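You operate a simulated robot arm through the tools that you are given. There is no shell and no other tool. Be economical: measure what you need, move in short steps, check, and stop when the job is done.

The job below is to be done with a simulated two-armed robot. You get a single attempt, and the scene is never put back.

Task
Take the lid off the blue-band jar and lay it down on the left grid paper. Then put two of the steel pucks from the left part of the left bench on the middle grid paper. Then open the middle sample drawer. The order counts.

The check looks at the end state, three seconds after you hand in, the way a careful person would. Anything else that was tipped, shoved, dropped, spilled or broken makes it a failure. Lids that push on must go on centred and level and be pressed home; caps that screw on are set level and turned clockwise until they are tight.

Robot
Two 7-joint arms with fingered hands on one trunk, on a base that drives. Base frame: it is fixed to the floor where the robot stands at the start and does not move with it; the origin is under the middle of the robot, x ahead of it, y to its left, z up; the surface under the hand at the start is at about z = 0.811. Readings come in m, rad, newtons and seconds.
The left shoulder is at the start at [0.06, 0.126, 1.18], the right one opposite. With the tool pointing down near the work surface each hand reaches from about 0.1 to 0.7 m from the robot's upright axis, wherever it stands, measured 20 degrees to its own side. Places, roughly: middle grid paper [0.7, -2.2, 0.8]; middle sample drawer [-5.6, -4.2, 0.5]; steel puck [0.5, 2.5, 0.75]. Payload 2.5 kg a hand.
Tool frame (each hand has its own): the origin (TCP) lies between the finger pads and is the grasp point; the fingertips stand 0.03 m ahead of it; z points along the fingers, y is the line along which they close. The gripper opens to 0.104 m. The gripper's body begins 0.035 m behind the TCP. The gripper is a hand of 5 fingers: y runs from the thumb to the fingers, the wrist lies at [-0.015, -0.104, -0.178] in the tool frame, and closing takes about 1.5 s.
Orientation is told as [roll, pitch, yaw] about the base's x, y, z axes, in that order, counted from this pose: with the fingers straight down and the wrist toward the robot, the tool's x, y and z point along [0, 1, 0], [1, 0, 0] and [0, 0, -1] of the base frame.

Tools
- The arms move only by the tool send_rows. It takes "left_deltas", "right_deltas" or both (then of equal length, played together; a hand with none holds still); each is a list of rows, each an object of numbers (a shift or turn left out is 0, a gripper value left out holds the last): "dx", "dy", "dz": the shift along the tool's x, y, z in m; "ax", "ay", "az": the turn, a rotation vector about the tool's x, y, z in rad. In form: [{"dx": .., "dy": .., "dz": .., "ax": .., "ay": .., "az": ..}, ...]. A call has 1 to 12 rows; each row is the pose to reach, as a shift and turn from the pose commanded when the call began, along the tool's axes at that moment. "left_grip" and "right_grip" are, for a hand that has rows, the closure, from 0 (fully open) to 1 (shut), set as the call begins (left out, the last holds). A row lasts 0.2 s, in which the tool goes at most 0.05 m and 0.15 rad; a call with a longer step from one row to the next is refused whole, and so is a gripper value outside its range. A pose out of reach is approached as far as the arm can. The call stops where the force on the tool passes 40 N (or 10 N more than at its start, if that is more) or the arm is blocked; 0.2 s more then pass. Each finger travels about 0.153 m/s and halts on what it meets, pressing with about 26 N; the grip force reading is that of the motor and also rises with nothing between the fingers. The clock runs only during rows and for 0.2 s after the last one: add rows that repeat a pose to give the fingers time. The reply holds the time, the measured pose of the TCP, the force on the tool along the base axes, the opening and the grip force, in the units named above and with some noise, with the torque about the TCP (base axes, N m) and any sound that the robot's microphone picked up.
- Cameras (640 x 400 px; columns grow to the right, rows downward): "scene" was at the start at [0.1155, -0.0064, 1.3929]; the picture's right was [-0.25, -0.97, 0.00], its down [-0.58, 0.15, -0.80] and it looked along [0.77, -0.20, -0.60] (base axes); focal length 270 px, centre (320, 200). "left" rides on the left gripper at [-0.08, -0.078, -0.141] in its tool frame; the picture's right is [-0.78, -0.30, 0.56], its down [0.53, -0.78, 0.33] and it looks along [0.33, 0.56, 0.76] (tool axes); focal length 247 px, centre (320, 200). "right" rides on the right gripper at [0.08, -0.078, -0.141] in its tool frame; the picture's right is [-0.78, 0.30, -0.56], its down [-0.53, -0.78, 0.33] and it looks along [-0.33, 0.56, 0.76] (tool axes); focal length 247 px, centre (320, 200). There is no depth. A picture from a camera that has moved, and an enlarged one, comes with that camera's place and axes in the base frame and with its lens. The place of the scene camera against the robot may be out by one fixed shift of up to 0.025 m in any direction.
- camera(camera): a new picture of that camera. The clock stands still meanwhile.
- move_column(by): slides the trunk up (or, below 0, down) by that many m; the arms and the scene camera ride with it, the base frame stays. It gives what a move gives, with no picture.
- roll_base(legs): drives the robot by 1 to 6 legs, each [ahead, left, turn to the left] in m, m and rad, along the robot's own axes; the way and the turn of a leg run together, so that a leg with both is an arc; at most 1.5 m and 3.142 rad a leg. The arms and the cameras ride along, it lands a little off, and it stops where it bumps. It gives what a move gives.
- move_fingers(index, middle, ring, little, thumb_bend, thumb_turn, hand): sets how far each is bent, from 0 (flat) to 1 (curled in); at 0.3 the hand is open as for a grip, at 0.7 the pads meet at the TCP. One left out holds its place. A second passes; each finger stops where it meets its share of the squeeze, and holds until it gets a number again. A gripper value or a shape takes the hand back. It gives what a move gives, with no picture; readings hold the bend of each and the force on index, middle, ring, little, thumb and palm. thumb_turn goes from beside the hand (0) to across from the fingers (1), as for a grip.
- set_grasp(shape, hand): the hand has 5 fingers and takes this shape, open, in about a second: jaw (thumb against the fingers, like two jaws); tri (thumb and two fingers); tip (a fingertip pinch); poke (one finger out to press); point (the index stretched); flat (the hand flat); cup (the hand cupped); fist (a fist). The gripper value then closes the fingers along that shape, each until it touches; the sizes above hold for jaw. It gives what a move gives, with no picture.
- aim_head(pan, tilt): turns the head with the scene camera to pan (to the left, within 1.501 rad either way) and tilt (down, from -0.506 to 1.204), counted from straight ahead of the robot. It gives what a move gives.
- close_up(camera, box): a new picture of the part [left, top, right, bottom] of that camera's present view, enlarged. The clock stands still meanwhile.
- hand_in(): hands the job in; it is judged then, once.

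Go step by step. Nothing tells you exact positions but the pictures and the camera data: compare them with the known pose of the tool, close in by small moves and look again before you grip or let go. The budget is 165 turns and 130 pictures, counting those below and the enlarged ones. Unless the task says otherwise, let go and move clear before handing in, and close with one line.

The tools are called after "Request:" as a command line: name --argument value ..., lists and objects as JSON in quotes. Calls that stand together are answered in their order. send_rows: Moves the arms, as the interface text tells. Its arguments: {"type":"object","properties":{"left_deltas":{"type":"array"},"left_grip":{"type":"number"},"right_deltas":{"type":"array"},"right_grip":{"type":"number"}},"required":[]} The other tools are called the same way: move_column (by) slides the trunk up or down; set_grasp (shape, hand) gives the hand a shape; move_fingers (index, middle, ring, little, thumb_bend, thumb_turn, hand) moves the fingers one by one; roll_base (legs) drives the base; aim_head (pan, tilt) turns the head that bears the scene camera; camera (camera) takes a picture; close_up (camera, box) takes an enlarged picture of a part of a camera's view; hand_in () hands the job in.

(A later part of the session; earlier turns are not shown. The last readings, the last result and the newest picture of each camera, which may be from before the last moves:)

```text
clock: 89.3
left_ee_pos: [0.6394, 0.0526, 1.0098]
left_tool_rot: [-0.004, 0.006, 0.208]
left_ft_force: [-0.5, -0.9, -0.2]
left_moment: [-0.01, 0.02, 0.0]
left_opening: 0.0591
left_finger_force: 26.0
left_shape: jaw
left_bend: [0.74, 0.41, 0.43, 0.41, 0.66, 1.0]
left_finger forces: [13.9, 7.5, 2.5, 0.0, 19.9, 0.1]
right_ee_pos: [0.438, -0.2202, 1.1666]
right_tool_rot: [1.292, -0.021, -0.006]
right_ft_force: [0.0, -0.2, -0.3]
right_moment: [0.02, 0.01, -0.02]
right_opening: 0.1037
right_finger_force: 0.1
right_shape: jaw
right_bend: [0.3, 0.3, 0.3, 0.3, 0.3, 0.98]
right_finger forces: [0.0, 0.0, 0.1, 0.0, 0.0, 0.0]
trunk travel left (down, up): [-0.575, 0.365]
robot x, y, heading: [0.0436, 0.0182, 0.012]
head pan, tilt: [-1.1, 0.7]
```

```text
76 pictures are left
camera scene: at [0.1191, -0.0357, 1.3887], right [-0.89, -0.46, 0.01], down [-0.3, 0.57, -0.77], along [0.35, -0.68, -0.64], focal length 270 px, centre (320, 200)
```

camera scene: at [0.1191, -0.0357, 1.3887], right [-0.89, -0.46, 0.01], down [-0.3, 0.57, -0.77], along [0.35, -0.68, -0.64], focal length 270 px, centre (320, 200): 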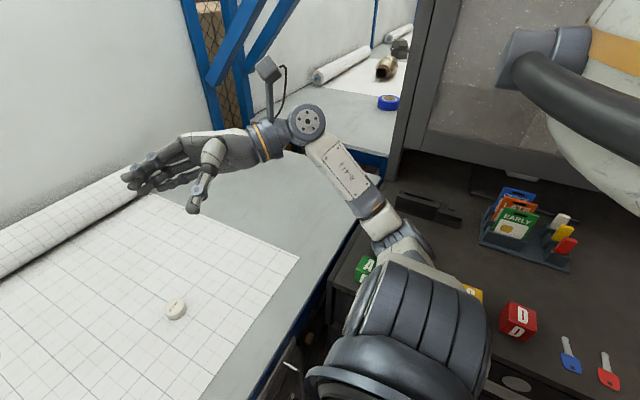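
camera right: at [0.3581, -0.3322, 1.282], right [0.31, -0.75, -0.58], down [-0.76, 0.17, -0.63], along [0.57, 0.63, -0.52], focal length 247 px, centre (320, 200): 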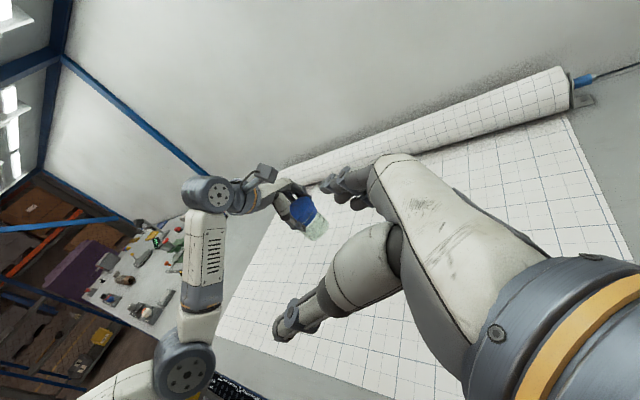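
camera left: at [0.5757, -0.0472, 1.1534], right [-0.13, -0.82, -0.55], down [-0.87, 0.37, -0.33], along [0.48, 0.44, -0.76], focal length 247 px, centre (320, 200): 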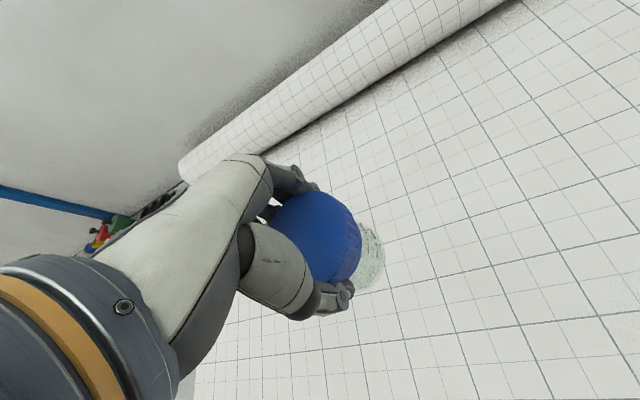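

The right elbow is low and resting at the counter edge. Raising the trunk 0.12 m lifts both arms clear of it.

Request:
move_column --by 0.12

Request:
camera --camera "scene"

```text
clock: 90.8
left_ee_pos: [0.6352, 0.047, 1.132]
left_tool_rot: [-0.001, 0.002, 0.207]
left_ft_force: [-0.1, 0.2, -1.1]
left_moment: [-0.02, 0.0, 0.0]
left_opening: 0.0593
left_finger_force: 26.4
left_shape: jaw
left_bend: [0.74, 0.41, 0.43, 0.41, 0.66, 1.0]
left_finger forces: [13.9, 7.4, 2.5, 0.0, 20.0, 0.1]
right_ee_pos: [0.4354, -0.2239, 1.2848]
right_tool_rot: [1.305, -0.02, -0.005]
right_ft_force: [0.0, 0.5, 0.1]
right_moment: [0.03, 0.0, -0.03]
right_opening: 0.1038
right_finger_force: 0.1
right_shape: jaw
right_bend: [0.3, 0.3, 0.3, 0.3, 0.3, 0.98]
right_finger forces: [0.0, 0.0, 0.0, 0.1, 0.0, 0.0]
trunk travel left (down, up): [-0.695, 0.245]
robot x, y, heading: [0.0455, 0.0185, 0.007]
head pan, tilt: [-1.1, 0.7]
```

```text
75 pictures are left
camera scene: at [0.1146, -0.0424, 1.5084], right [-0.89, -0.46, 0.0], down [-0.3, 0.57, -0.76], along [0.35, -0.68, -0.64], focal length 270 px, centre (320, 200)
```

scene: 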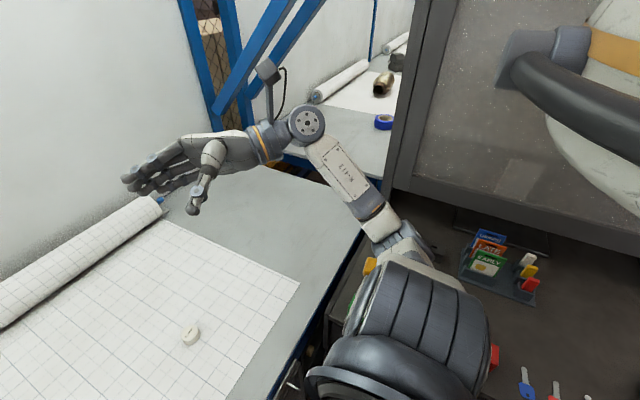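

Clear now. I bring the right hand to a staging point beside the jar (y ≈ -0.09), level with the body.

Request:
send_rows --right_deltas '[{"dx": -0.021, "dy": 0.025, "dz": 0.023, "ay": 0.04}, {"dx": -0.042, "dy": 0.05, "dz": 0.046, "ay": 0.08}, {"dx": -0.063, "dy": 0.075, "dz": 0.069, "ay": 0.12}, {"dx": -0.084, "dy": 0.1, "dz": 0.092, "ay": 0.16}, {"dx": -0.105, "dy": 0.125, "dz": 0.115, "ay": 0.2}, {"dx": -0.126, "dy": 0.15, "dz": 0.138, "ay": 0.23}, {"dx": -0.147, "dy": 0.175, "dz": 0.161, "ay": 0.25}, {"dx": -0.1645, "dy": 0.2, "dz": 0.184, "ay": 0.265}]' --right_grip 0

Request:
aim_head --pan -0.2 --tilt 0.6

Request:
camera --camera "scene"

Request:
camera --camera "right"

```text
clock: 92.6
left_ee_pos: [0.6357, 0.0476, 1.1319]
left_tool_rot: [-0.002, -0.001, 0.208]
left_ft_force: [-0.3, -0.7, -0.8]
left_moment: [0.01, 0.02, -0.01]
left_opening: 0.0592
left_finger_force: 26.0
left_shape: jaw
left_bend: [0.74, 0.41, 0.43, 0.41, 0.66, 1.0]
left_finger forces: [13.9, 7.5, 2.5, 0.1, 20.0, 0.0]
right_ee_pos: [0.6083, -0.1131, 1.1111]
right_tool_rot: [1.55, -0.019, -0.006]
right_ft_force: [-0.6, -0.3, -0.1]
right_moment: [-0.01, 0.02, -0.04]
right_opening: 0.104
right_finger_force: 0.1
right_shape: jaw
right_bend: [0.3, 0.3, 0.3, 0.3, 0.3, 0.98]
right_finger forces: [0.1, 0.0, 0.0, 0.1, 0.0, 0.0]
right hand out of reach, approached as far as the arm can: row 7, 8
trunk travel left (down, up): [-0.695, 0.245]
robot x, y, heading: [0.0433, 0.014, 0.008]
head pan, tilt: [-1.1, 0.7]
```

```text
clock: 93.8
left_ee_pos: [0.6349, 0.0482, 1.1336]
left_tool_rot: [0.0, 0.0, 0.207]
left_ft_force: [0.3, 1.1, -0.6]
left_moment: [0.03, -0.01, 0.02]
left_opening: 0.0592
left_finger_force: 25.4
left_shape: jaw
left_bend: [0.74, 0.41, 0.43, 0.41, 0.66, 1.0]
left_finger forces: [13.8, 7.5, 2.5, 0.0, 20.0, 0.0]
right_ee_pos: [0.6086, -0.114, 1.1104]
right_tool_rot: [1.55, -0.018, -0.005]
right_ft_force: [-0.8, 0.2, -0.2]
right_moment: [0.0, 0.01, -0.01]
right_opening: 0.1037
right_finger_force: 0.0
right_shape: jaw
right_bend: [0.3, 0.3, 0.3, 0.3, 0.3, 0.98]
right_finger forces: [0.0, 0.0, 0.0, 0.0, 0.1, 0.0]
trunk travel left (down, up): [-0.695, 0.245]
robot x, y, heading: [0.0433, 0.0199, 0.007]
head pan, tilt: [-0.201, 0.6]
```

```text
74 pictures are left
camera scene: at [0.1621, 0.016, 1.5171], right [-0.19, -0.98, 0.0], down [-0.55, 0.11, -0.82], along [0.81, -0.16, -0.57], focal length 270 px, centre (320, 200)
```

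scene: 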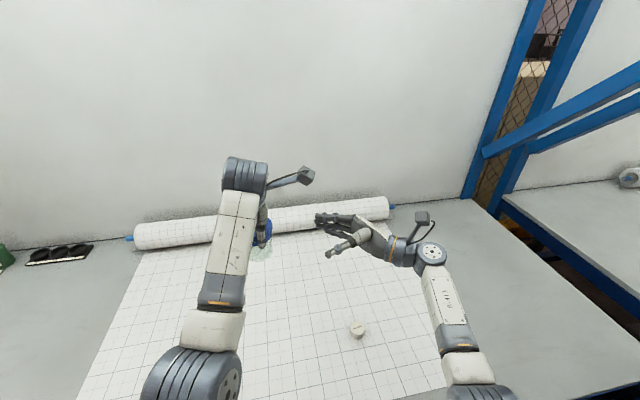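

```text
73 pictures are left
camera right: at [0.5305, -0.2533, 1.1924], right [0.31, -0.57, -0.76], down [-0.76, 0.33, -0.56], along [0.57, 0.75, -0.34], focal length 247 px, centre (320, 200)
```

right: 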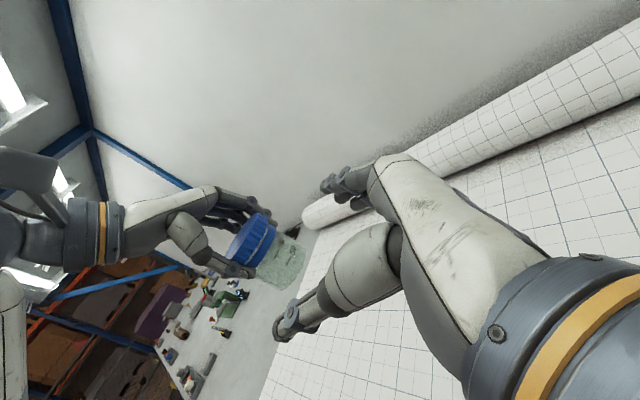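

The right arm is at its reach limit there, so I bring the jar nearer with the left hand, turning that hand clockwise meanwhile to gain twist range.

Request:
send_rows --left_deltas '[{"dy": -0.02, "az": 0.1}, {"dy": -0.04, "az": 0.2}, {"dy": -0.06, "az": 0.3}, {"dy": -0.0814, "dx": 0.0017, "az": 0.4}, {"dy": -0.0814, "dx": 0.0017, "az": 0.5}, {"dy": -0.0814, "dx": 0.0017, "az": 0.6}]'

Request:
camera --camera "right"

```text
clock: 95.2
left_ee_pos: [0.5552, 0.0319, 1.1307]
left_tool_rot: [-0.001, 0.002, -0.398]
left_ft_force: [-0.7, 0.7, -0.8]
left_moment: [0.03, -0.02, -0.01]
left_opening: 0.0592
left_finger_force: 25.8
left_shape: jaw
left_bend: [0.74, 0.41, 0.43, 0.41, 0.66, 1.0]
left_finger forces: [13.7, 7.3, 2.6, 0.0, 20.1, 0.0]
right_ee_pos: [0.6089, -0.1135, 1.1109]
right_tool_rot: [1.55, -0.02, -0.005]
right_ft_force: [0.0, -1.1, 0.7]
right_moment: [0.03, 0.0, 0.02]
right_opening: 0.1037
right_finger_force: 0.1
right_shape: jaw
right_bend: [0.3, 0.3, 0.3, 0.3, 0.3, 0.98]
right_finger forces: [0.0, 0.0, 0.0, 0.0, 0.1, 0.0]
trunk travel left (down, up): [-0.695, 0.245]
robot x, y, heading: [0.0425, 0.014, 0.006]
head pan, tilt: [-0.201, 0.6]
```

```text
72 pictures are left
camera right: at [0.5306, -0.253, 1.1925], right [0.31, -0.57, -0.76], down [-0.77, 0.33, -0.56], along [0.57, 0.75, -0.34], focal length 247 px, centre (320, 200)
```

right: 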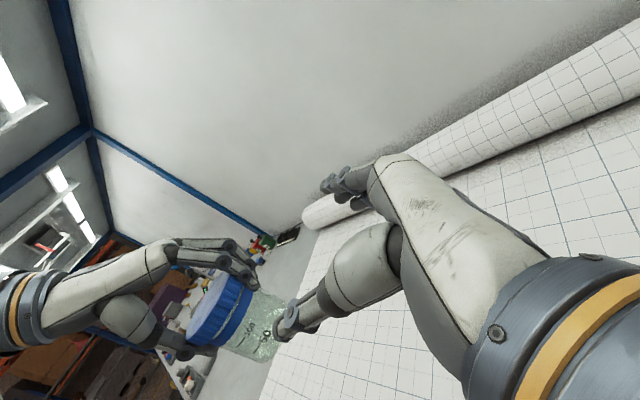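

Jar body is at (0.555, 0.032), z 1.055–1.097. I align the right hand to x 0.555, z 1.076 and then slide in around the body.

Request:
send_rows --right_deltas '[{"dx": -0.018, "dy": -0.027, "dz": 0.0}, {"dx": -0.035, "dy": -0.054, "dz": 0.01, "ay": 0.02}, {"dx": -0.035, "dy": -0.054, "dz": 0.03, "ay": 0.02}, {"dx": -0.035, "dy": -0.054, "dz": 0.05, "ay": 0.02}]'

Request:
camera --camera "right"

Request:
close_up --camera "scene" --box '[200, 150, 440, 300]'

```text
clock: 96.2
left_ee_pos: [0.5562, 0.031, 1.1317]
left_tool_rot: [0.001, 0.002, -0.392]
left_ft_force: [0.1, -0.9, -0.9]
left_moment: [0.03, 0.0, 0.02]
left_opening: 0.0591
left_finger_force: 25.6
left_shape: jaw
left_bend: [0.74, 0.41, 0.43, 0.41, 0.66, 1.0]
left_finger forces: [13.7, 7.4, 2.6, 0.0, 20.0, 0.0]
right_ee_pos: [0.5488, -0.0686, 1.08]
right_tool_rot: [1.63, 0.011, 0.075]
right_ft_force: [0.4, -0.4, -0.6]
right_moment: [0.01, 0.02, -0.02]
right_opening: 0.1035
right_finger_force: 0.1
right_shape: jaw
right_bend: [0.3, 0.3, 0.3, 0.3, 0.3, 0.98]
right_finger forces: [0.1, 0.1, 0.1, 0.0, 0.1, 0.0]
right hand out of reach, approached as far as the arm can: row 1, 2, 3, 4
trunk travel left (down, up): [-0.695, 0.245]
robot x, y, heading: [0.0479, 0.0184, 0.008]
head pan, tilt: [-0.201, 0.6]
```

```text
71 pictures are left
camera right: at [0.4854, -0.2211, 1.1516], right [0.32, -0.49, -0.81], down [-0.81, 0.3, -0.51], along [0.49, 0.82, -0.29], focal length 247 px, centre (320, 200)
```

right: 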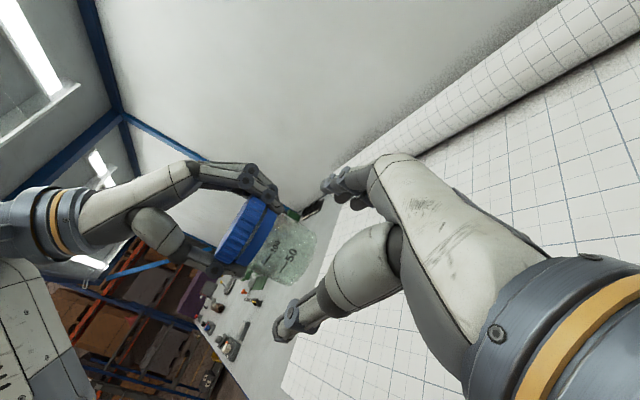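

```text
2.67 times, centred on (320, 225) of scene
camera zoom: at [0.1631, 0.0146, 1.517], right [-0.19, -0.98, 0.0], down [-0.56, 0.11, -0.82], along [0.81, -0.16, -0.57], focal length 720 px, centre (320, 133)
```

zoom: 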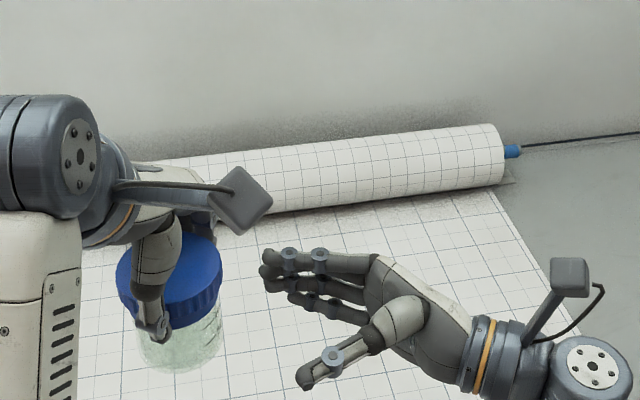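

The right wrist is near a joint limit in this pose; a slight left yaw should ease it. I re-align with yaw ≈ 0.25 before approaching.

Request:
send_rows --right_deltas '[{"dy": 0.015, "ax": 0.08, "ay": -0.03}, {"dy": 0.03, "ax": 0.17, "ay": -0.06}, {"dy": 0.03, "ax": 0.17, "ay": -0.06}]'

Request:
camera --camera "right"

```text
clock: 97.0
left_ee_pos: [0.5561, 0.0325, 1.1316]
left_tool_rot: [0.0, 0.0, -0.393]
left_ft_force: [-0.4, -0.4, -1.2]
left_moment: [0.0, 0.01, 0.0]
left_opening: 0.0594
left_finger_force: 26.4
left_shape: jaw
left_bend: [0.74, 0.41, 0.43, 0.41, 0.66, 1.0]
left_finger forces: [13.8, 7.4, 2.6, 0.0, 20.1, 0.0]
right_ee_pos: [0.5493, -0.0682, 1.0809]
right_tool_rot: [1.629, 0.011, 0.075]
right_ft_force: [-0.9, 0.0, 0.4]
right_moment: [0.04, 0.02, -0.03]
right_opening: 0.1039
right_finger_force: 0.1
right_shape: jaw
right_bend: [0.3, 0.3, 0.3, 0.3, 0.3, 0.98]
right_finger forces: [0.2, 0.0, 0.0, 0.0, 0.0, 0.0]
right hand out of reach, approached as far as the arm can: row 1, 2, 3
trunk travel left (down, up): [-0.695, 0.245]
robot x, y, heading: [0.0445, 0.0186, 0.006]
head pan, tilt: [-0.201, 0.6]
```

```text
69 pictures are left
camera right: at [0.4851, -0.2201, 1.1524], right [0.32, -0.49, -0.81], down [-0.81, 0.3, -0.51], along [0.49, 0.82, -0.29], focal length 247 px, centre (320, 200)
```

right: 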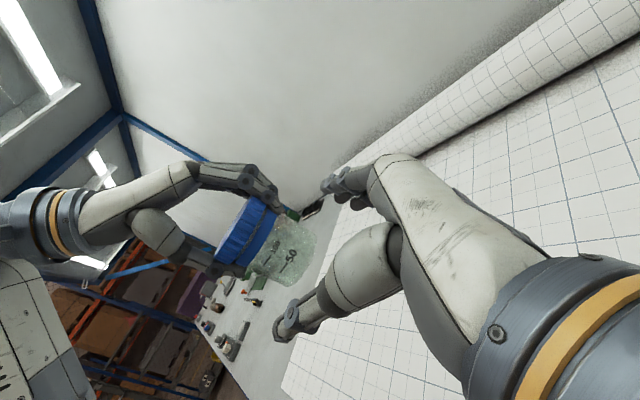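

No motion that way, so it's the other side of the limit. I ease the roll back to ~1.2 and yaw toward -0.3.

Request:
send_rows --right_deltas '[{"ay": -0.1, "ax": -0.08}, {"ay": -0.2, "ax": -0.16}, {"ay": -0.3, "ax": -0.24}, {"ay": -0.4, "ax": -0.32}, {"ay": -0.4, "ax": -0.4}]'

Request:
camera --camera "right"

```text
clock: 98.2
left_ee_pos: [0.5545, 0.0336, 1.1321]
left_tool_rot: [0.0, -0.001, -0.393]
left_ft_force: [-0.1, 0.1, -0.3]
left_moment: [0.01, 0.02, 0.01]
left_opening: 0.0595
left_finger_force: 26.4
left_shape: jaw
left_bend: [0.74, 0.41, 0.43, 0.41, 0.66, 1.0]
left_finger forces: [13.8, 7.5, 2.6, 0.0, 20.0, 0.0]
right_ee_pos: [0.5492, -0.0682, 1.0784]
right_tool_rot: [1.229, -0.047, -0.319]
right_ft_force: [0.1, -1.0, -0.3]
right_moment: [0.0, -0.03, 0.01]
right_opening: 0.1041
right_finger_force: 0.0
right_shape: jaw
right_bend: [0.3, 0.3, 0.3, 0.3, 0.3, 0.98]
right_finger forces: [0.0, 0.1, 0.0, 0.0, 0.0, 0.0]
trunk travel left (down, up): [-0.695, 0.245]
robot x, y, heading: [0.0399, 0.0196, 0.005]
head pan, tilt: [-0.201, 0.6]
```

```text
68 pictures are left
camera right: at [0.4378, -0.1435, 1.1981], right [0.06, -0.85, -0.53], down [-0.67, 0.36, -0.65], along [0.74, 0.39, -0.54], focal length 247 px, centre (320, 200)
```

right: 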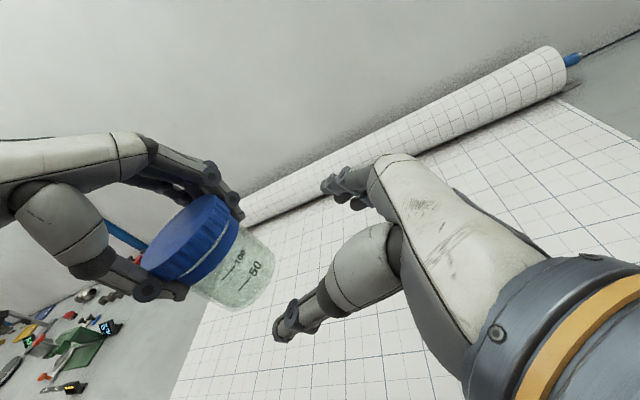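

Now reachable with roll 1.23, yaw -0.32. I align on the body axis and stage 8 cm short, then check.

Request:
send_rows --right_deltas '[{"dx": 0.01, "dy": -0.013, "dz": 0.0}, {"dx": 0.0195, "dy": -0.025, "dz": 0.008}, {"dx": 0.0195, "dy": -0.025, "dz": 0.03}]'

Request:
camera --camera "right"

Request:
close_up --camera "scene" --box '[200, 150, 440, 300]'

```text
clock: 99.0
left_ee_pos: [0.5548, 0.033, 1.1319]
left_tool_rot: [-0.002, 0.0, -0.392]
left_ft_force: [0.3, 0.0, -0.3]
left_moment: [-0.03, 0.01, -0.01]
left_opening: 0.0593
left_finger_force: 25.7
left_shape: jaw
left_bend: [0.74, 0.41, 0.43, 0.41, 0.66, 1.0]
left_finger forces: [13.7, 7.3, 2.6, 0.0, 20.1, 0.1]
right_ee_pos: [0.5347, -0.0248, 1.087]
right_tool_rot: [1.23, -0.045, -0.32]
right_ft_force: [0.4, -0.3, -0.2]
right_moment: [0.01, -0.02, 0.01]
right_opening: 0.1038
right_finger_force: 0.0
right_shape: jaw
right_bend: [0.3, 0.3, 0.3, 0.3, 0.3, 0.98]
right_finger forces: [0.0, 0.1, 0.0, 0.0, 0.1, 0.0]
trunk travel left (down, up): [-0.695, 0.245]
robot x, y, heading: [0.0433, 0.0168, 0.007]
head pan, tilt: [-0.201, 0.6]
```

```text
67 pictures are left
camera right: at [0.425, -0.1016, 1.2047], right [0.06, -0.84, -0.53], down [-0.67, 0.36, -0.65], along [0.74, 0.39, -0.54], focal length 247 px, centre (320, 200)
```

right: 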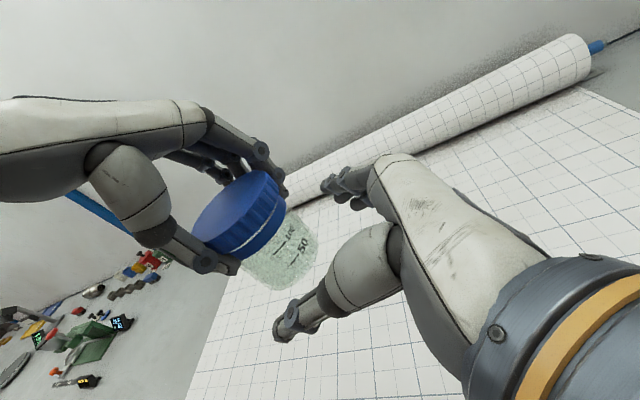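

```text
2.67 times, centred on (320, 225) of scene
camera zoom: at [0.1624, 0.0164, 1.5171], right [-0.19, -0.98, 0.0], down [-0.55, 0.11, -0.82], along [0.81, -0.16, -0.57], focal length 720 px, centre (320, 133)
```

zoom: 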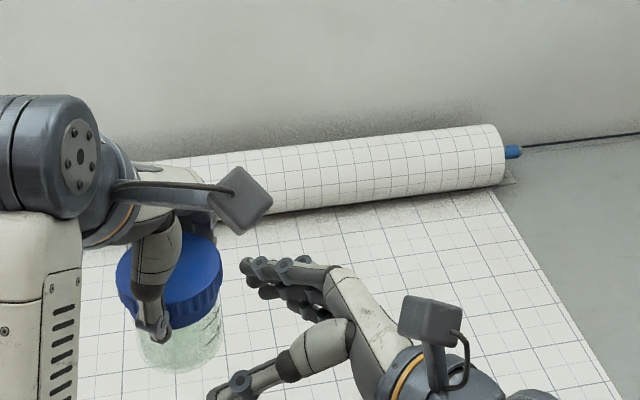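

The jar body lies right on the hand's axis between thumb and fingers. Advancing 5.5 cm slowly.

Request:
send_rows --right_deltas '[{"dz": 0.015}, {"dz": 0.03}, {"dz": 0.043}, {"dz": 0.055}]'

Request:
camera --camera "right"

Request:
close_up --camera "scene" --box '[200, 150, 440, 300]'

```text
clock: 100.0
left_ee_pos: [0.5555, 0.0331, 1.1324]
left_tool_rot: [-0.003, -0.001, -0.392]
left_ft_force: [-0.2, 0.7, -1.9]
left_moment: [0.01, 0.02, 0.01]
left_opening: 0.0591
left_finger_force: 26.1
left_shape: jaw
left_bend: [0.74, 0.41, 0.43, 0.41, 0.66, 1.0]
left_finger forces: [13.8, 7.4, 2.6, 0.0, 20.0, 0.1]
right_ee_pos: [0.5527, 0.0221, 1.068]
right_tool_rot: [1.229, -0.047, -0.321]
right_ft_force: [0.3, 0.3, 0.3]
right_moment: [-0.03, 0.0, 0.0]
right_opening: 0.1044
right_finger_force: 0.1
right_shape: jaw
right_bend: [0.3, 0.3, 0.3, 0.3, 0.3, 0.98]
right_finger forces: [0.1, 0.0, 0.0, 0.1, 0.1, 0.0]
trunk travel left (down, up): [-0.695, 0.245]
robot x, y, heading: [0.0478, 0.0172, 0.01]
head pan, tilt: [-0.201, 0.6]
```

```text
65 pictures are left
camera right: at [0.4415, -0.0526, 1.1866], right [0.06, -0.85, -0.53], down [-0.67, 0.36, -0.65], along [0.74, 0.39, -0.54], focal length 247 px, centre (320, 200)
```

right: 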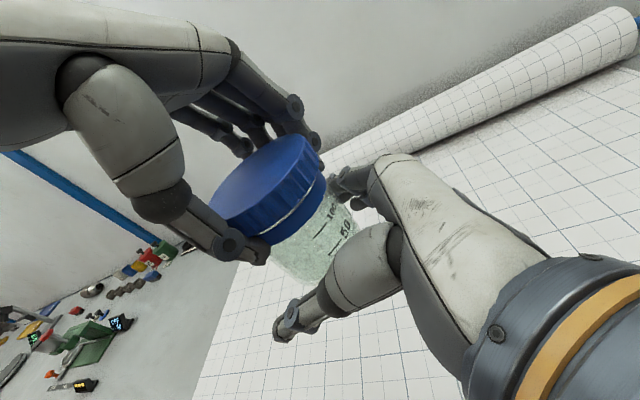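

```text
2.67 times, centred on (320, 225) of scene
camera zoom: at [0.1621, 0.0163, 1.5171], right [-0.19, -0.98, 0.0], down [-0.55, 0.11, -0.83], along [0.81, -0.16, -0.56], focal length 720 px, centre (320, 133)
```

zoom: 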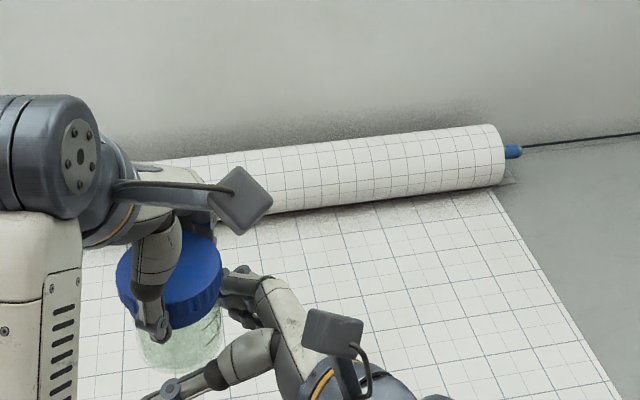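

Body is between right thumb and fingers, no contact yet. Closing the right hand.

Request:
send_rows --right_deltas '[{"dz": 0}, {"dz": 0}, {"dz": 0}, {"dz": 0}, {"dz": 0}, {"dz": 0}, {"dz": 0}, {"dz": 0}, {"dz": 0}]' --right_grip 1

Request:
camera --camera "right"

```text
clock: 102.0
left_ee_pos: [0.5558, 0.0321, 1.1326]
left_tool_rot: [0.002, -0.003, -0.393]
left_ft_force: [4.1, -2.3, 5.5]
left_moment: [-0.15, -0.4, -0.01]
left_opening: 0.059
left_finger_force: 25.9
left_shape: jaw
left_bend: [0.74, 0.4, 0.43, 0.41, 0.66, 1.0]
left_finger forces: [14.9, 8.9, 2.7, 0.0, 20.2, 0.1]
right_ee_pos: [0.5518, 0.0248, 1.0688]
right_tool_rot: [1.23, -0.046, -0.319]
right_ft_force: [-3.6, 1.2, -6.2]
right_moment: [-0.04, 0.17, 0.04]
right_opening: 0.0514
right_finger_force: 25.9
right_shape: jaw
right_bend: [0.73, 0.48, 0.46, 0.44, 0.71, 1.0]
right_finger forces: [16.0, 5.9, 0.1, 0.1, 23.4, 0.1]
trunk travel left (down, up): [-0.695, 0.245]
robot x, y, heading: [0.0429, 0.0157, 0.006]
head pan, tilt: [-0.201, 0.6]
```

```text
63 pictures are left
camera right: at [0.4415, -0.0528, 1.1864], right [0.06, -0.85, -0.53], down [-0.67, 0.36, -0.65], along [0.74, 0.39, -0.54], focal length 247 px, centre (320, 200)
```

right: 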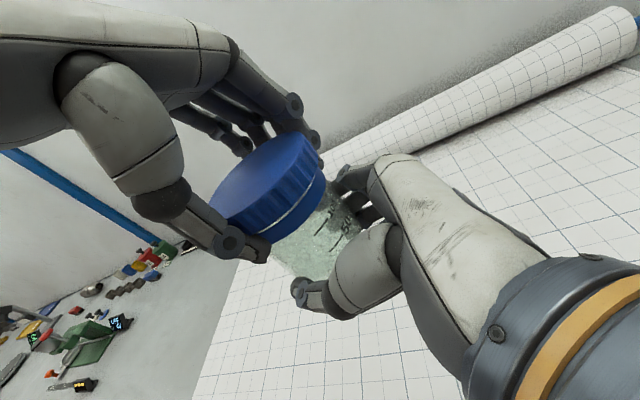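

Right hand holds the body firmly. I release the left hand, raise it to the ribs, turn it a little more clockwise and regrip.

Request:
send_rows --left_deltas '[{"dz": 0}, {"dz": 0}, {"dz": 0}, {"dz": 0}, {"dz": 0}, {"dz": -0.006}, {"dz": -0.013}, {"dz": -0.013, "az": 0.1}, {"dz": -0.013, "az": 0.2}, {"dz": -0.013, "az": 0.3}, {"dz": -0.013, "az": 0.4}]' --left_grip 0

Request:
camera --camera "right"

Request:
camera --camera "left"

```text
clock: 104.4
left_ee_pos: [0.5552, 0.033, 1.1442]
left_tool_rot: [-0.001, 0.0, -0.793]
left_ft_force: [-0.4, 0.6, 0.4]
left_moment: [0.01, -0.01, -0.01]
left_opening: 0.1038
left_finger_force: 0.0
left_shape: jaw
left_bend: [0.3, 0.3, 0.3, 0.3, 0.3, 0.98]
left_finger forces: [0.0, 0.0, 0.0, 0.1, 0.1, 0.1]
right_ee_pos: [0.5519, 0.0227, 1.0673]
right_tool_rot: [1.23, -0.048, -0.319]
right_ft_force: [0.5, 0.0, -0.3]
right_moment: [0.0, 0.04, -0.03]
right_opening: 0.0498
right_finger_force: 25.4
right_shape: jaw
right_bend: [0.73, 0.49, 0.46, 0.44, 0.72, 1.0]
right_finger forces: [18.5, 3.3, 0.1, 0.1, 21.0, 0.0]
trunk travel left (down, up): [-0.695, 0.245]
robot x, y, heading: [0.0456, 0.0187, 0.004]
head pan, tilt: [-0.201, 0.6]
```

```text
62 pictures are left
camera right: at [0.4415, -0.0528, 1.1868], right [0.06, -0.85, -0.53], down [-0.67, 0.36, -0.65], along [0.74, 0.39, -0.54], focal length 247 px, centre (320, 200)
```

right: 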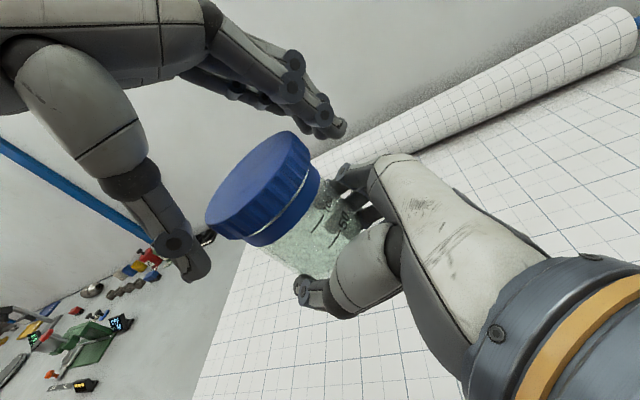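

```text
61 pictures are left
camera left: at [0.4453, 0.0319, 1.2864], right [-0.76, -0.33, -0.56], down [-0.16, 0.93, -0.33], along [0.63, -0.16, -0.76], focal length 247 px, centre (320, 200)
```

left: 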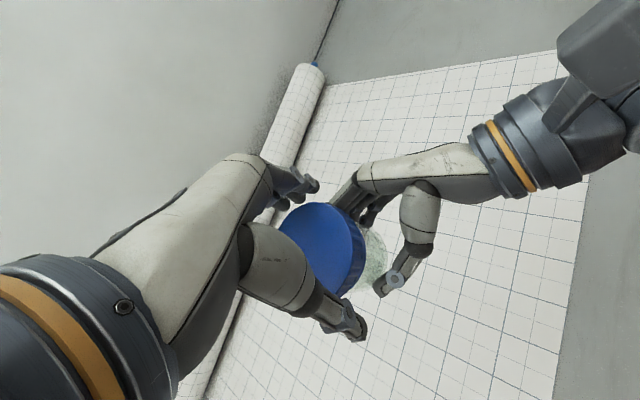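

The jar is held, with only a slight tilt. I close the left hand on the ribbed lid.

Request:
send_rows --left_deltas '[{"dz": 0}, {"dz": 0}, {"dz": 0}, {"dz": 0}, {"dz": 0}, {"dz": 0}, {"dz": 0}, {"dz": 0}]' --left_grip 1

Request:
send_rows --left_deltas '[{"az": -0.1}, {"az": -0.2}, {"az": -0.3}, {"az": -0.4}]'

Request:
camera --camera "right"

```text
clock: 106.2
left_ee_pos: [0.5555, 0.033, 1.146]
left_tool_rot: [-0.002, 0.0, -0.793]
left_ft_force: [-0.3, 1.7, -2.5]
left_moment: [0.12, 0.09, 0.01]
left_opening: 0.0616
left_finger_force: 25.9
left_shape: jaw
left_bend: [0.74, 0.42, 0.39, 0.42, 0.63, 0.99]
left_finger forces: [10.7, 7.0, 3.6, 0.1, 24.4, 0.0]
right_ee_pos: [0.553, 0.0228, 1.0676]
right_tool_rot: [1.231, -0.046, -0.318]
right_ft_force: [0.0, -0.9, 2.7]
right_moment: [0.02, -0.1, -0.01]
right_opening: 0.0494
right_finger_force: 26.2
right_shape: jaw
right_bend: [0.73, 0.49, 0.46, 0.44, 0.72, 1.0]
right_finger forces: [18.8, 2.8, 0.0, 0.1, 19.1, 0.1]
trunk travel left (down, up): [-0.695, 0.245]
robot x, y, heading: [0.0451, 0.0166, 0.004]
head pan, tilt: [-0.201, 0.6]
```

```text
clock: 107.2
left_ee_pos: [0.5553, 0.0323, 1.1449]
left_tool_rot: [-0.001, 0.0, -0.39]
left_ft_force: [1.2, -2.0, -1.5]
left_moment: [-0.08, 0.02, -0.18]
left_opening: 0.0616
left_finger_force: 26.5
left_shape: jaw
left_bend: [0.74, 0.41, 0.38, 0.42, 0.63, 1.0]
left_finger forces: [11.0, 7.5, 4.0, 0.0, 23.9, 0.0]
right_ee_pos: [0.5529, 0.0228, 1.0687]
right_tool_rot: [1.231, -0.047, -0.32]
right_ft_force: [-1.1, 1.5, 1.3]
right_moment: [-0.03, -0.1, 0.14]
right_opening: 0.049
right_finger_force: 25.5
right_shape: jaw
right_bend: [0.73, 0.51, 0.46, 0.44, 0.73, 1.0]
right_finger forces: [19.5, 1.7, 0.0, 0.1, 19.5, 0.1]
trunk travel left (down, up): [-0.695, 0.245]
robot x, y, heading: [0.0437, 0.0165, 0.005]
head pan, tilt: [-0.201, 0.6]
```

```text
60 pictures are left
camera right: at [0.4413, -0.0528, 1.1868], right [0.06, -0.84, -0.53], down [-0.67, 0.36, -0.65], along [0.74, 0.39, -0.54], focal length 247 px, centre (320, 200)
```

right: 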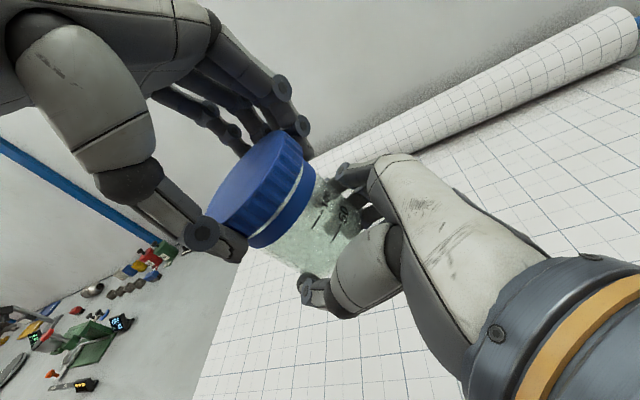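

The white gap between lid and band widened: it's unscrewing. I continue the stroke with a slight rise.

Request:
send_rows --left_deltas '[{"az": -0.12, "dz": -0.0002}, {"az": -0.24, "dz": -0.0004}, {"az": -0.36, "dz": -0.0006}, {"az": -0.48, "dz": -0.0008}, {"az": -0.6, "dz": -0.001}, {"az": -0.72, "dz": -0.001}, {"az": -0.84, "dz": -0.001}, {"az": -0.96, "dz": -0.001}, {"az": -1.08, "dz": -0.001}]'

Request:
camera --camera "right"

```text
clock: 109.2
left_ee_pos: [0.567, 0.0595, 1.1382]
left_tool_rot: [0.033, -0.035, 0.72]
left_ft_force: [-3.6, -14.7, 0.1]
left_moment: [-0.74, 0.52, -0.73]
left_opening: 0.056
left_finger_force: 26.8
left_shape: jaw
left_bend: [0.75, 0.42, 0.38, 0.43, 0.64, 1.0]
left_finger forces: [10.3, 9.8, 2.9, 0.1, 28.9, 0.0]
left hand out of reach, approached as far as the arm can: row 9
right_ee_pos: [0.5532, 0.0235, 1.0674]
right_tool_rot: [1.231, -0.046, -0.32]
right_ft_force: [3.4, 14.8, -0.8]
right_moment: [-0.27, -0.25, 0.82]
right_opening: 0.0461
right_finger_force: 26.1
right_shape: jaw
right_bend: [0.73, 0.52, 0.46, 0.44, 0.73, 1.0]
right_finger forces: [27.4, 0.0, 0.1, 0.0, 21.3, 0.0]
trunk travel left (down, up): [-0.695, 0.245]
robot x, y, heading: [0.0416, 0.017, 0.008]
head pan, tilt: [-0.201, 0.6]
```

```text
59 pictures are left
camera right: at [0.4415, -0.0526, 1.1867], right [0.06, -0.84, -0.53], down [-0.67, 0.36, -0.65], along [0.74, 0.39, -0.54], focal length 247 px, centre (320, 200)
```

right: 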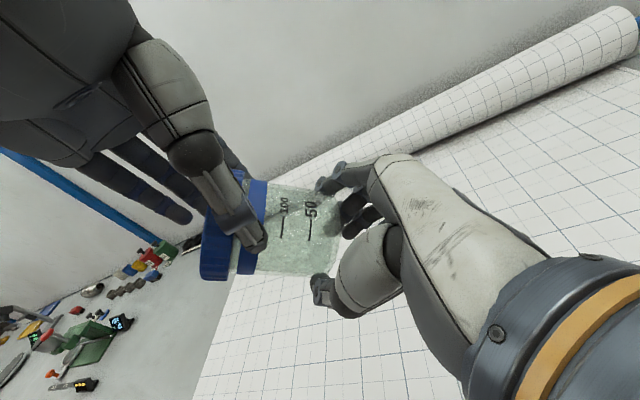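

The lid is clearly rising off the thread, but the last row exceeded the left arm's reach and dragged the jar. I move the left hand back to the jar axis.

Request:
send_rows --left_deltas '[{"dx": -0.004, "dy": -0.009, "dz": -0.002, "az": 0.06}, {"dx": -0.008, "dy": -0.018, "dz": -0.005, "az": 0.12}, {"dx": -0.012, "dy": -0.0265, "dz": -0.007, "az": 0.17}]'

Request:
camera --camera "right"

Request:
camera --camera "left"

```text
clock: 110.2
left_ee_pos: [0.5651, 0.0386, 1.1556]
left_tool_rot: [0.005, -0.047, 0.571]
left_ft_force: [5.4, -2.2, -1.5]
left_moment: [-0.11, -0.11, -0.19]
left_opening: 0.0364
left_finger_force: 25.6
left_shape: jaw
left_bend: [0.76, 0.46, 0.4, 0.43, 0.8, 1.0]
left_finger forces: [0.0, 4.9, 2.5, 0.0, 2.3, 0.0]
right_ee_pos: [0.5514, 0.0244, 1.0656]
right_tool_rot: [1.226, -0.043, -0.316]
right_ft_force: [-5.3, 2.7, 0.4]
right_moment: [-0.1, -0.44, 0.28]
right_opening: 0.0445
right_finger_force: 26.1
right_shape: jaw
right_bend: [0.74, 0.52, 0.46, 0.44, 0.74, 1.0]
right_finger forces: [21.4, 0.0, 0.0, 0.1, 23.2, 0.1]
trunk travel left (down, up): [-0.695, 0.245]
robot x, y, heading: [0.0412, 0.0162, 0.008]
head pan, tilt: [-0.201, 0.6]
stopped in row 3 (left hand): the arm was blocked; the commanded pose is now the measured one
```

```text
58 pictures are left
camera right: at [0.441, -0.0518, 1.1852], right [0.06, -0.85, -0.53], down [-0.67, 0.36, -0.65], along [0.74, 0.39, -0.55], focal length 247 px, centre (320, 200)
```

right: 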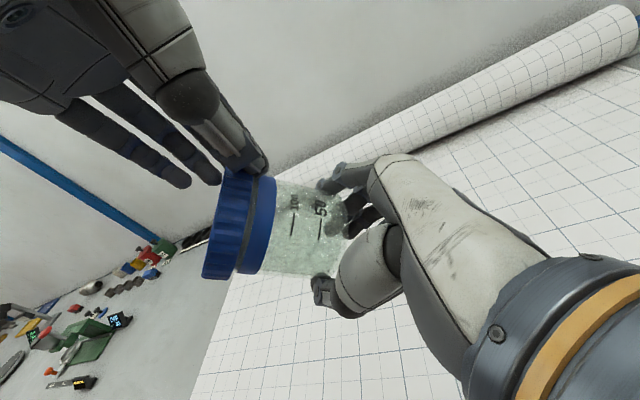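

```text
57 pictures are left
camera left: at [0.5387, -0.0754, 1.293], right [0.19, -0.8, -0.58], down [-0.93, 0.04, -0.36], along [0.31, 0.6, -0.73], focal length 247 px, centre (320, 200)
```

left: 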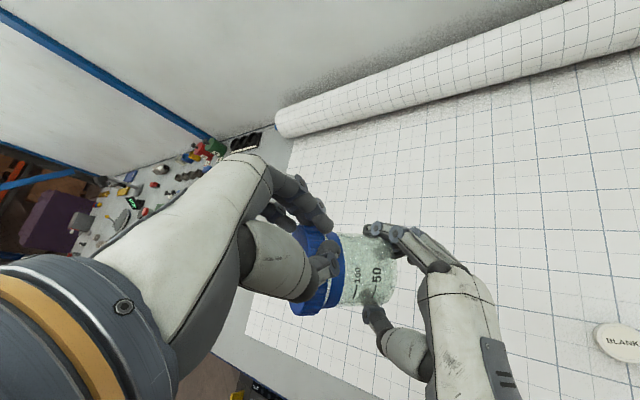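

The jar pivoted in the right hand and is now tilted strongly (lid still on its thread, nothing spilled). I open and back the left hand off upward to see the exact pose before re-levelling.

Request:
send_rows --left_deltas '[{"dz": 0}, {"dz": 0}, {"dz": 0}, {"dz": 0}, {"dz": 0}, {"dz": -0.02}, {"dz": -0.05}, {"dz": -0.08}, {"dz": -0.1}]' --left_grip 0

Request:
camera --camera "right"

Request:
camera --camera "left"

Request:
close_up --camera "scene" --box '[200, 150, 440, 300]'

```text
clock: 112.2
left_ee_pos: [0.5969, 0.034, 1.2435]
left_tool_rot: [0.006, -0.038, 0.565]
left_ft_force: [0.1, 1.1, -0.3]
left_moment: [0.01, 0.03, 0.0]
left_opening: 0.1039
left_finger_force: 0.1
left_shape: jaw
left_bend: [0.3, 0.3, 0.3, 0.3, 0.3, 0.98]
left_finger forces: [0.1, 0.1, 0.0, 0.0, 0.0, 0.0]
left hand out of reach, approached as far as the arm can: row 7, 8, 9
right_ee_pos: [0.5513, 0.0236, 1.0662]
right_tool_rot: [1.224, -0.041, -0.318]
right_ft_force: [0.5, -1.2, -0.2]
right_moment: [-0.01, 0.0, -0.04]
right_opening: 0.0308
right_finger_force: 26.1
right_shape: jaw
right_bend: [0.76, 0.52, 0.46, 0.44, 0.85, 1.0]
right_finger forces: [0.0, 0.0, 0.0, 0.0, 0.1, 0.0]
trunk travel left (down, up): [-0.695, 0.245]
robot x, y, heading: [0.043, 0.0182, 0.007]
head pan, tilt: [-0.201, 0.6]
```

```text
56 pictures are left
camera right: at [0.4415, -0.0528, 1.1851], right [0.06, -0.85, -0.53], down [-0.67, 0.36, -0.65], along [0.74, 0.39, -0.55], focal length 247 px, centre (320, 200)
```

right: 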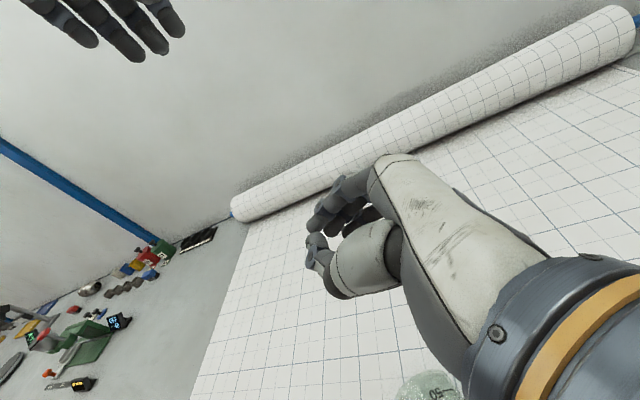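

```text
55 pictures are left
camera left: at [0.5708, -0.0776, 1.3808], right [0.18, -0.8, -0.57], down [-0.93, 0.04, -0.36], along [0.31, 0.6, -0.74], focal length 247 px, centre (320, 200)
```

left: 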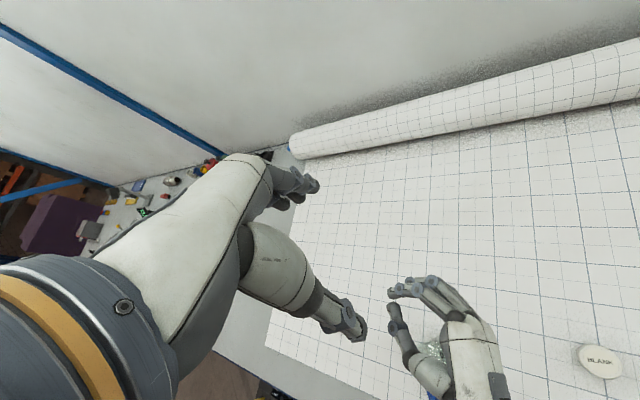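

```text
2.67 times, centred on (320, 225) of scene
camera zoom: at [0.162, 0.0161, 1.517], right [-0.19, -0.98, 0.0], down [-0.55, 0.11, -0.83], along [0.81, -0.16, -0.56], focal length 720 px, centre (320, 133)
```

zoom: 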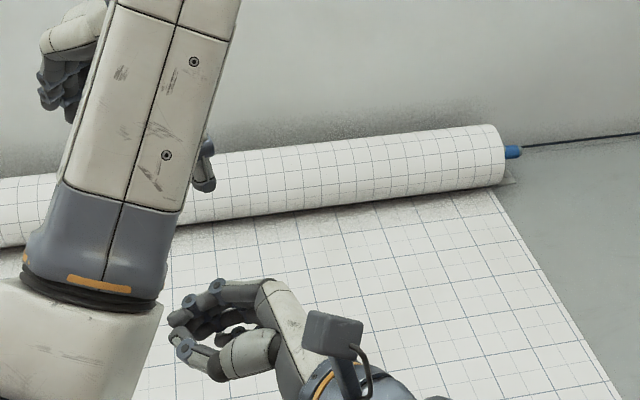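

The jar slipped and fell to the paper. I check where and how it landed.

Request:
aim_head --pan -0.05 --tilt 0.95

Request:
camera --camera "scene"

```text
clock: 113.1
left_ee_pos: [0.5963, 0.0356, 1.2433]
left_tool_rot: [0.007, -0.04, 0.568]
left_ft_force: [-1.5, -0.3, -0.1]
left_moment: [0.02, 0.03, -0.01]
left_opening: 0.1038
left_finger_force: 0.1
left_shape: jaw
left_bend: [0.3, 0.3, 0.3, 0.3, 0.3, 0.98]
left_finger forces: [0.0, 0.0, 0.0, 0.1, 0.0, 0.0]
right_ee_pos: [0.5517, 0.0227, 1.0655]
right_tool_rot: [1.223, -0.043, -0.319]
right_ft_force: [-0.8, 0.4, -0.7]
right_moment: [0.01, 0.01, 0.0]
right_opening: 0.031
right_finger_force: 26.2
right_shape: jaw
right_bend: [0.76, 0.52, 0.46, 0.44, 0.85, 1.0]
right_finger forces: [0.0, 0.1, 0.0, 0.1, 0.0, 0.0]
trunk travel left (down, up): [-0.695, 0.245]
robot x, y, heading: [0.0422, 0.0201, 0.002]
head pan, tilt: [-0.051, 0.949]
```

```text
53 pictures are left
camera scene: at [0.148, 0.0299, 1.4887], right [-0.04, -1.0, 0.0], down [-0.81, 0.04, -0.58], along [0.58, -0.03, -0.81], focal length 270 px, centre (320, 200)
```

scene: 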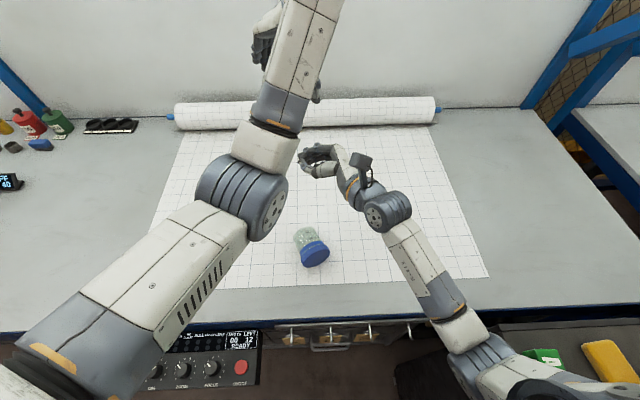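

It lies on its side on the paper, apparently closed. I zoom to see whether anything leaked.

Request:
close_up --camera "scene" --box '[264, 205, 376, 275]'

```text
5.71 times, centred on (320, 240) of scene
camera zoom: at [0.148, 0.0299, 1.4887], right [-0.04, -1.0, 0.0], down [-0.81, 0.04, -0.58], along [0.58, -0.03, -0.81], focal length 1543 px, centre (320, -29)
```

zoom: 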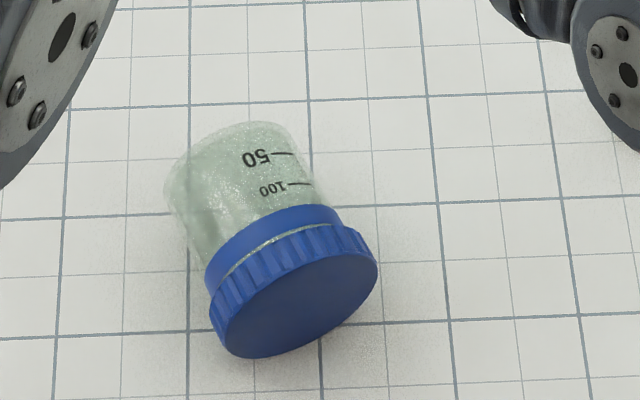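

No spill: the jar is intact and closed, lying near (0.46, 0.04) with its lid toward the robot. Plan: pick it up with the left hand aligned along its axis, stand it upright in a side grip on the paper, hold it there, and unscrew with the right hand. First I clear the right arm and set the left to a thumb-plus-two-finger shape.

Request:
send_rows --right_deltas '[{"dz": -0.03}, {"dz": -0.07}, {"dz": -0.11, "dx": 0.02}, {"dz": -0.15, "dx": 0.05}, {"dz": -0.19, "dx": 0.08}]' --right_grip 0

Request:
send_rows --left_deltas '[{"dz": 0.03, "az": 0.14}, {"dz": 0.06, "az": 0.28}, {"dz": 0.09, "az": 0.42, "dx": 0.01, "dy": -0.01}, {"dz": 0.12, "az": 0.56, "dx": 0.02, "dy": -0.02}, {"dz": 0.15, "az": 0.7, "dx": 0.03, "dy": -0.03}, {"dz": 0.18, "az": 0.84, "dx": 0.04, "dy": -0.04}, {"dz": 0.18, "az": 0.98, "dx": 0.05, "dy": -0.05}, {"dz": 0.18, "az": 1.12, "dx": 0.06, "dy": -0.06}, {"dz": 0.18, "az": 1.26, "dx": 0.07, "dy": -0.074}, {"dz": 0.18, "az": 1.4, "dx": 0.07, "dy": -0.074}, {"dz": 0.18, "az": 1.54, "dx": 0.07, "dy": -0.074}, {"dz": 0.18, "az": 1.68, "dx": 0.07, "dy": -0.074}]'

Request:
set_grasp --hand "left" --shape "tri"

Request:
camera --camera "scene"

Request:
camera --camera "left"

```text
clock: 114.3
left_ee_pos: [0.5963, 0.0352, 1.2439]
left_tool_rot: [0.005, -0.041, 0.566]
left_ft_force: [-0.5, 0.4, 0.2]
left_moment: [0.0, -0.01, 0.03]
left_opening: 0.1037
left_finger_force: 0.1
left_shape: jaw
left_bend: [0.3, 0.3, 0.3, 0.3, 0.3, 0.98]
left_finger forces: [0.0, 0.0, 0.0, 0.0, 0.0, 0.0]
right_ee_pos: [0.4994, -0.1199, 1.2049]
right_tool_rot: [1.225, -0.044, -0.32]
right_ft_force: [-0.2, 0.1, 0.9]
right_moment: [0.02, 0.0, -0.01]
right_opening: 0.1036
right_finger_force: 0.0
right_shape: jaw
right_bend: [0.3, 0.3, 0.3, 0.3, 0.3, 0.98]
right_finger forces: [0.1, 0.0, 0.0, 0.1, 0.1, 0.0]
trunk travel left (down, up): [-0.695, 0.245]
robot x, y, heading: [0.0447, 0.0146, 0.007]
head pan, tilt: [-0.051, 0.949]
```

```text
clock: 116.9
left_ee_pos: [0.5033, 0.0604, 1.0603]
left_tool_rot: [0.039, 0.01, -1.115]
left_ft_force: [-0.1, 0.8, 0.0]
left_moment: [-0.01, 0.01, 0.01]
left_opening: 0.104
left_finger_force: 0.1
left_shape: jaw
left_bend: [0.3, 0.3, 0.3, 0.3, 0.3, 0.98]
left_finger forces: [0.0, 0.0, 0.0, 0.0, 0.0, 0.0]
right_ee_pos: [0.499, -0.1197, 1.2042]
right_tool_rot: [1.225, -0.042, -0.318]
right_ft_force: [0.4, -0.4, 0.0]
right_moment: [0.01, 0.0, 0.03]
right_opening: 0.1038
right_finger_force: 0.1
right_shape: jaw
right_bend: [0.3, 0.3, 0.3, 0.3, 0.3, 0.98]
right_finger forces: [0.0, 0.0, 0.1, 0.0, 0.0, 0.1]
trunk travel left (down, up): [-0.695, 0.245]
robot x, y, heading: [0.0435, 0.019, 0.01]
head pan, tilt: [-0.051, 0.949]
```

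```text
clock: 117.8
left_ee_pos: [0.5021, 0.0618, 1.0609]
left_tool_rot: [0.037, 0.009, -1.112]
left_ft_force: [0.8, 0.4, 0.3]
left_moment: [0.02, 0.02, -0.01]
left_opening: 0.1039
left_finger_force: 0.1
left_shape: tri
left_bend: [0.3, 0.3, 0.99, 0.99, 0.3, 0.98]
left_finger forces: [0.1, 0.1, 0.1, 0.0, 0.0, 0.0]
right_ee_pos: [0.4988, -0.1203, 1.2046]
right_tool_rot: [1.226, -0.043, -0.32]
right_ft_force: [0.6, -0.4, 0.0]
right_moment: [0.01, 0.01, 0.01]
right_opening: 0.1034
right_finger_force: 0.0
right_shape: jaw
right_bend: [0.3, 0.3, 0.3, 0.3, 0.3, 0.98]
right_finger forces: [0.1, 0.0, 0.1, 0.0, 0.1, 0.1]
trunk travel left (down, up): [-0.695, 0.245]
robot x, y, heading: [0.0441, 0.0185, 0.007]
head pan, tilt: [-0.051, 0.949]
```

```text
51 pictures are left
camera scene: at [0.1479, 0.0299, 1.4887], right [-0.04, -1.0, 0.0], down [-0.81, 0.04, -0.58], along [0.58, -0.03, -0.81], focal length 270 px, centre (320, 200)
```

scene: 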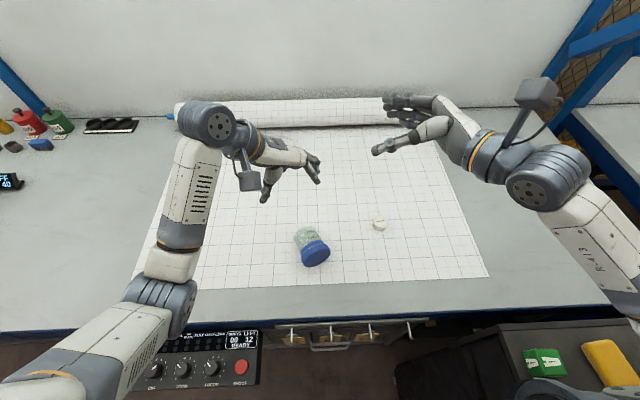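

```text
50 pictures are left
camera left: at [0.3935, 0.0908, 1.1989], right [-0.81, -0.06, -0.58], down [0.14, 0.94, -0.3], along [0.57, -0.33, -0.75], focal length 247 px, centre (320, 200)
```

left: 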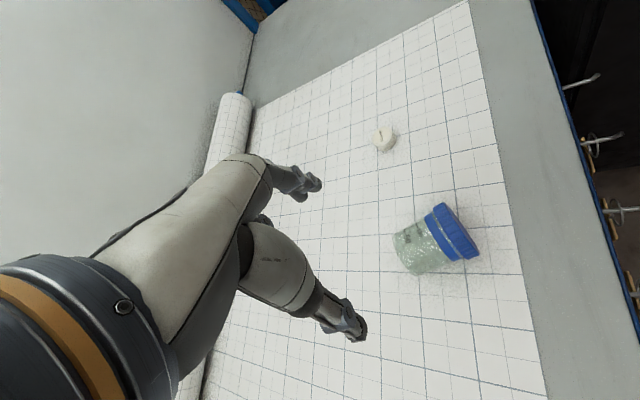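

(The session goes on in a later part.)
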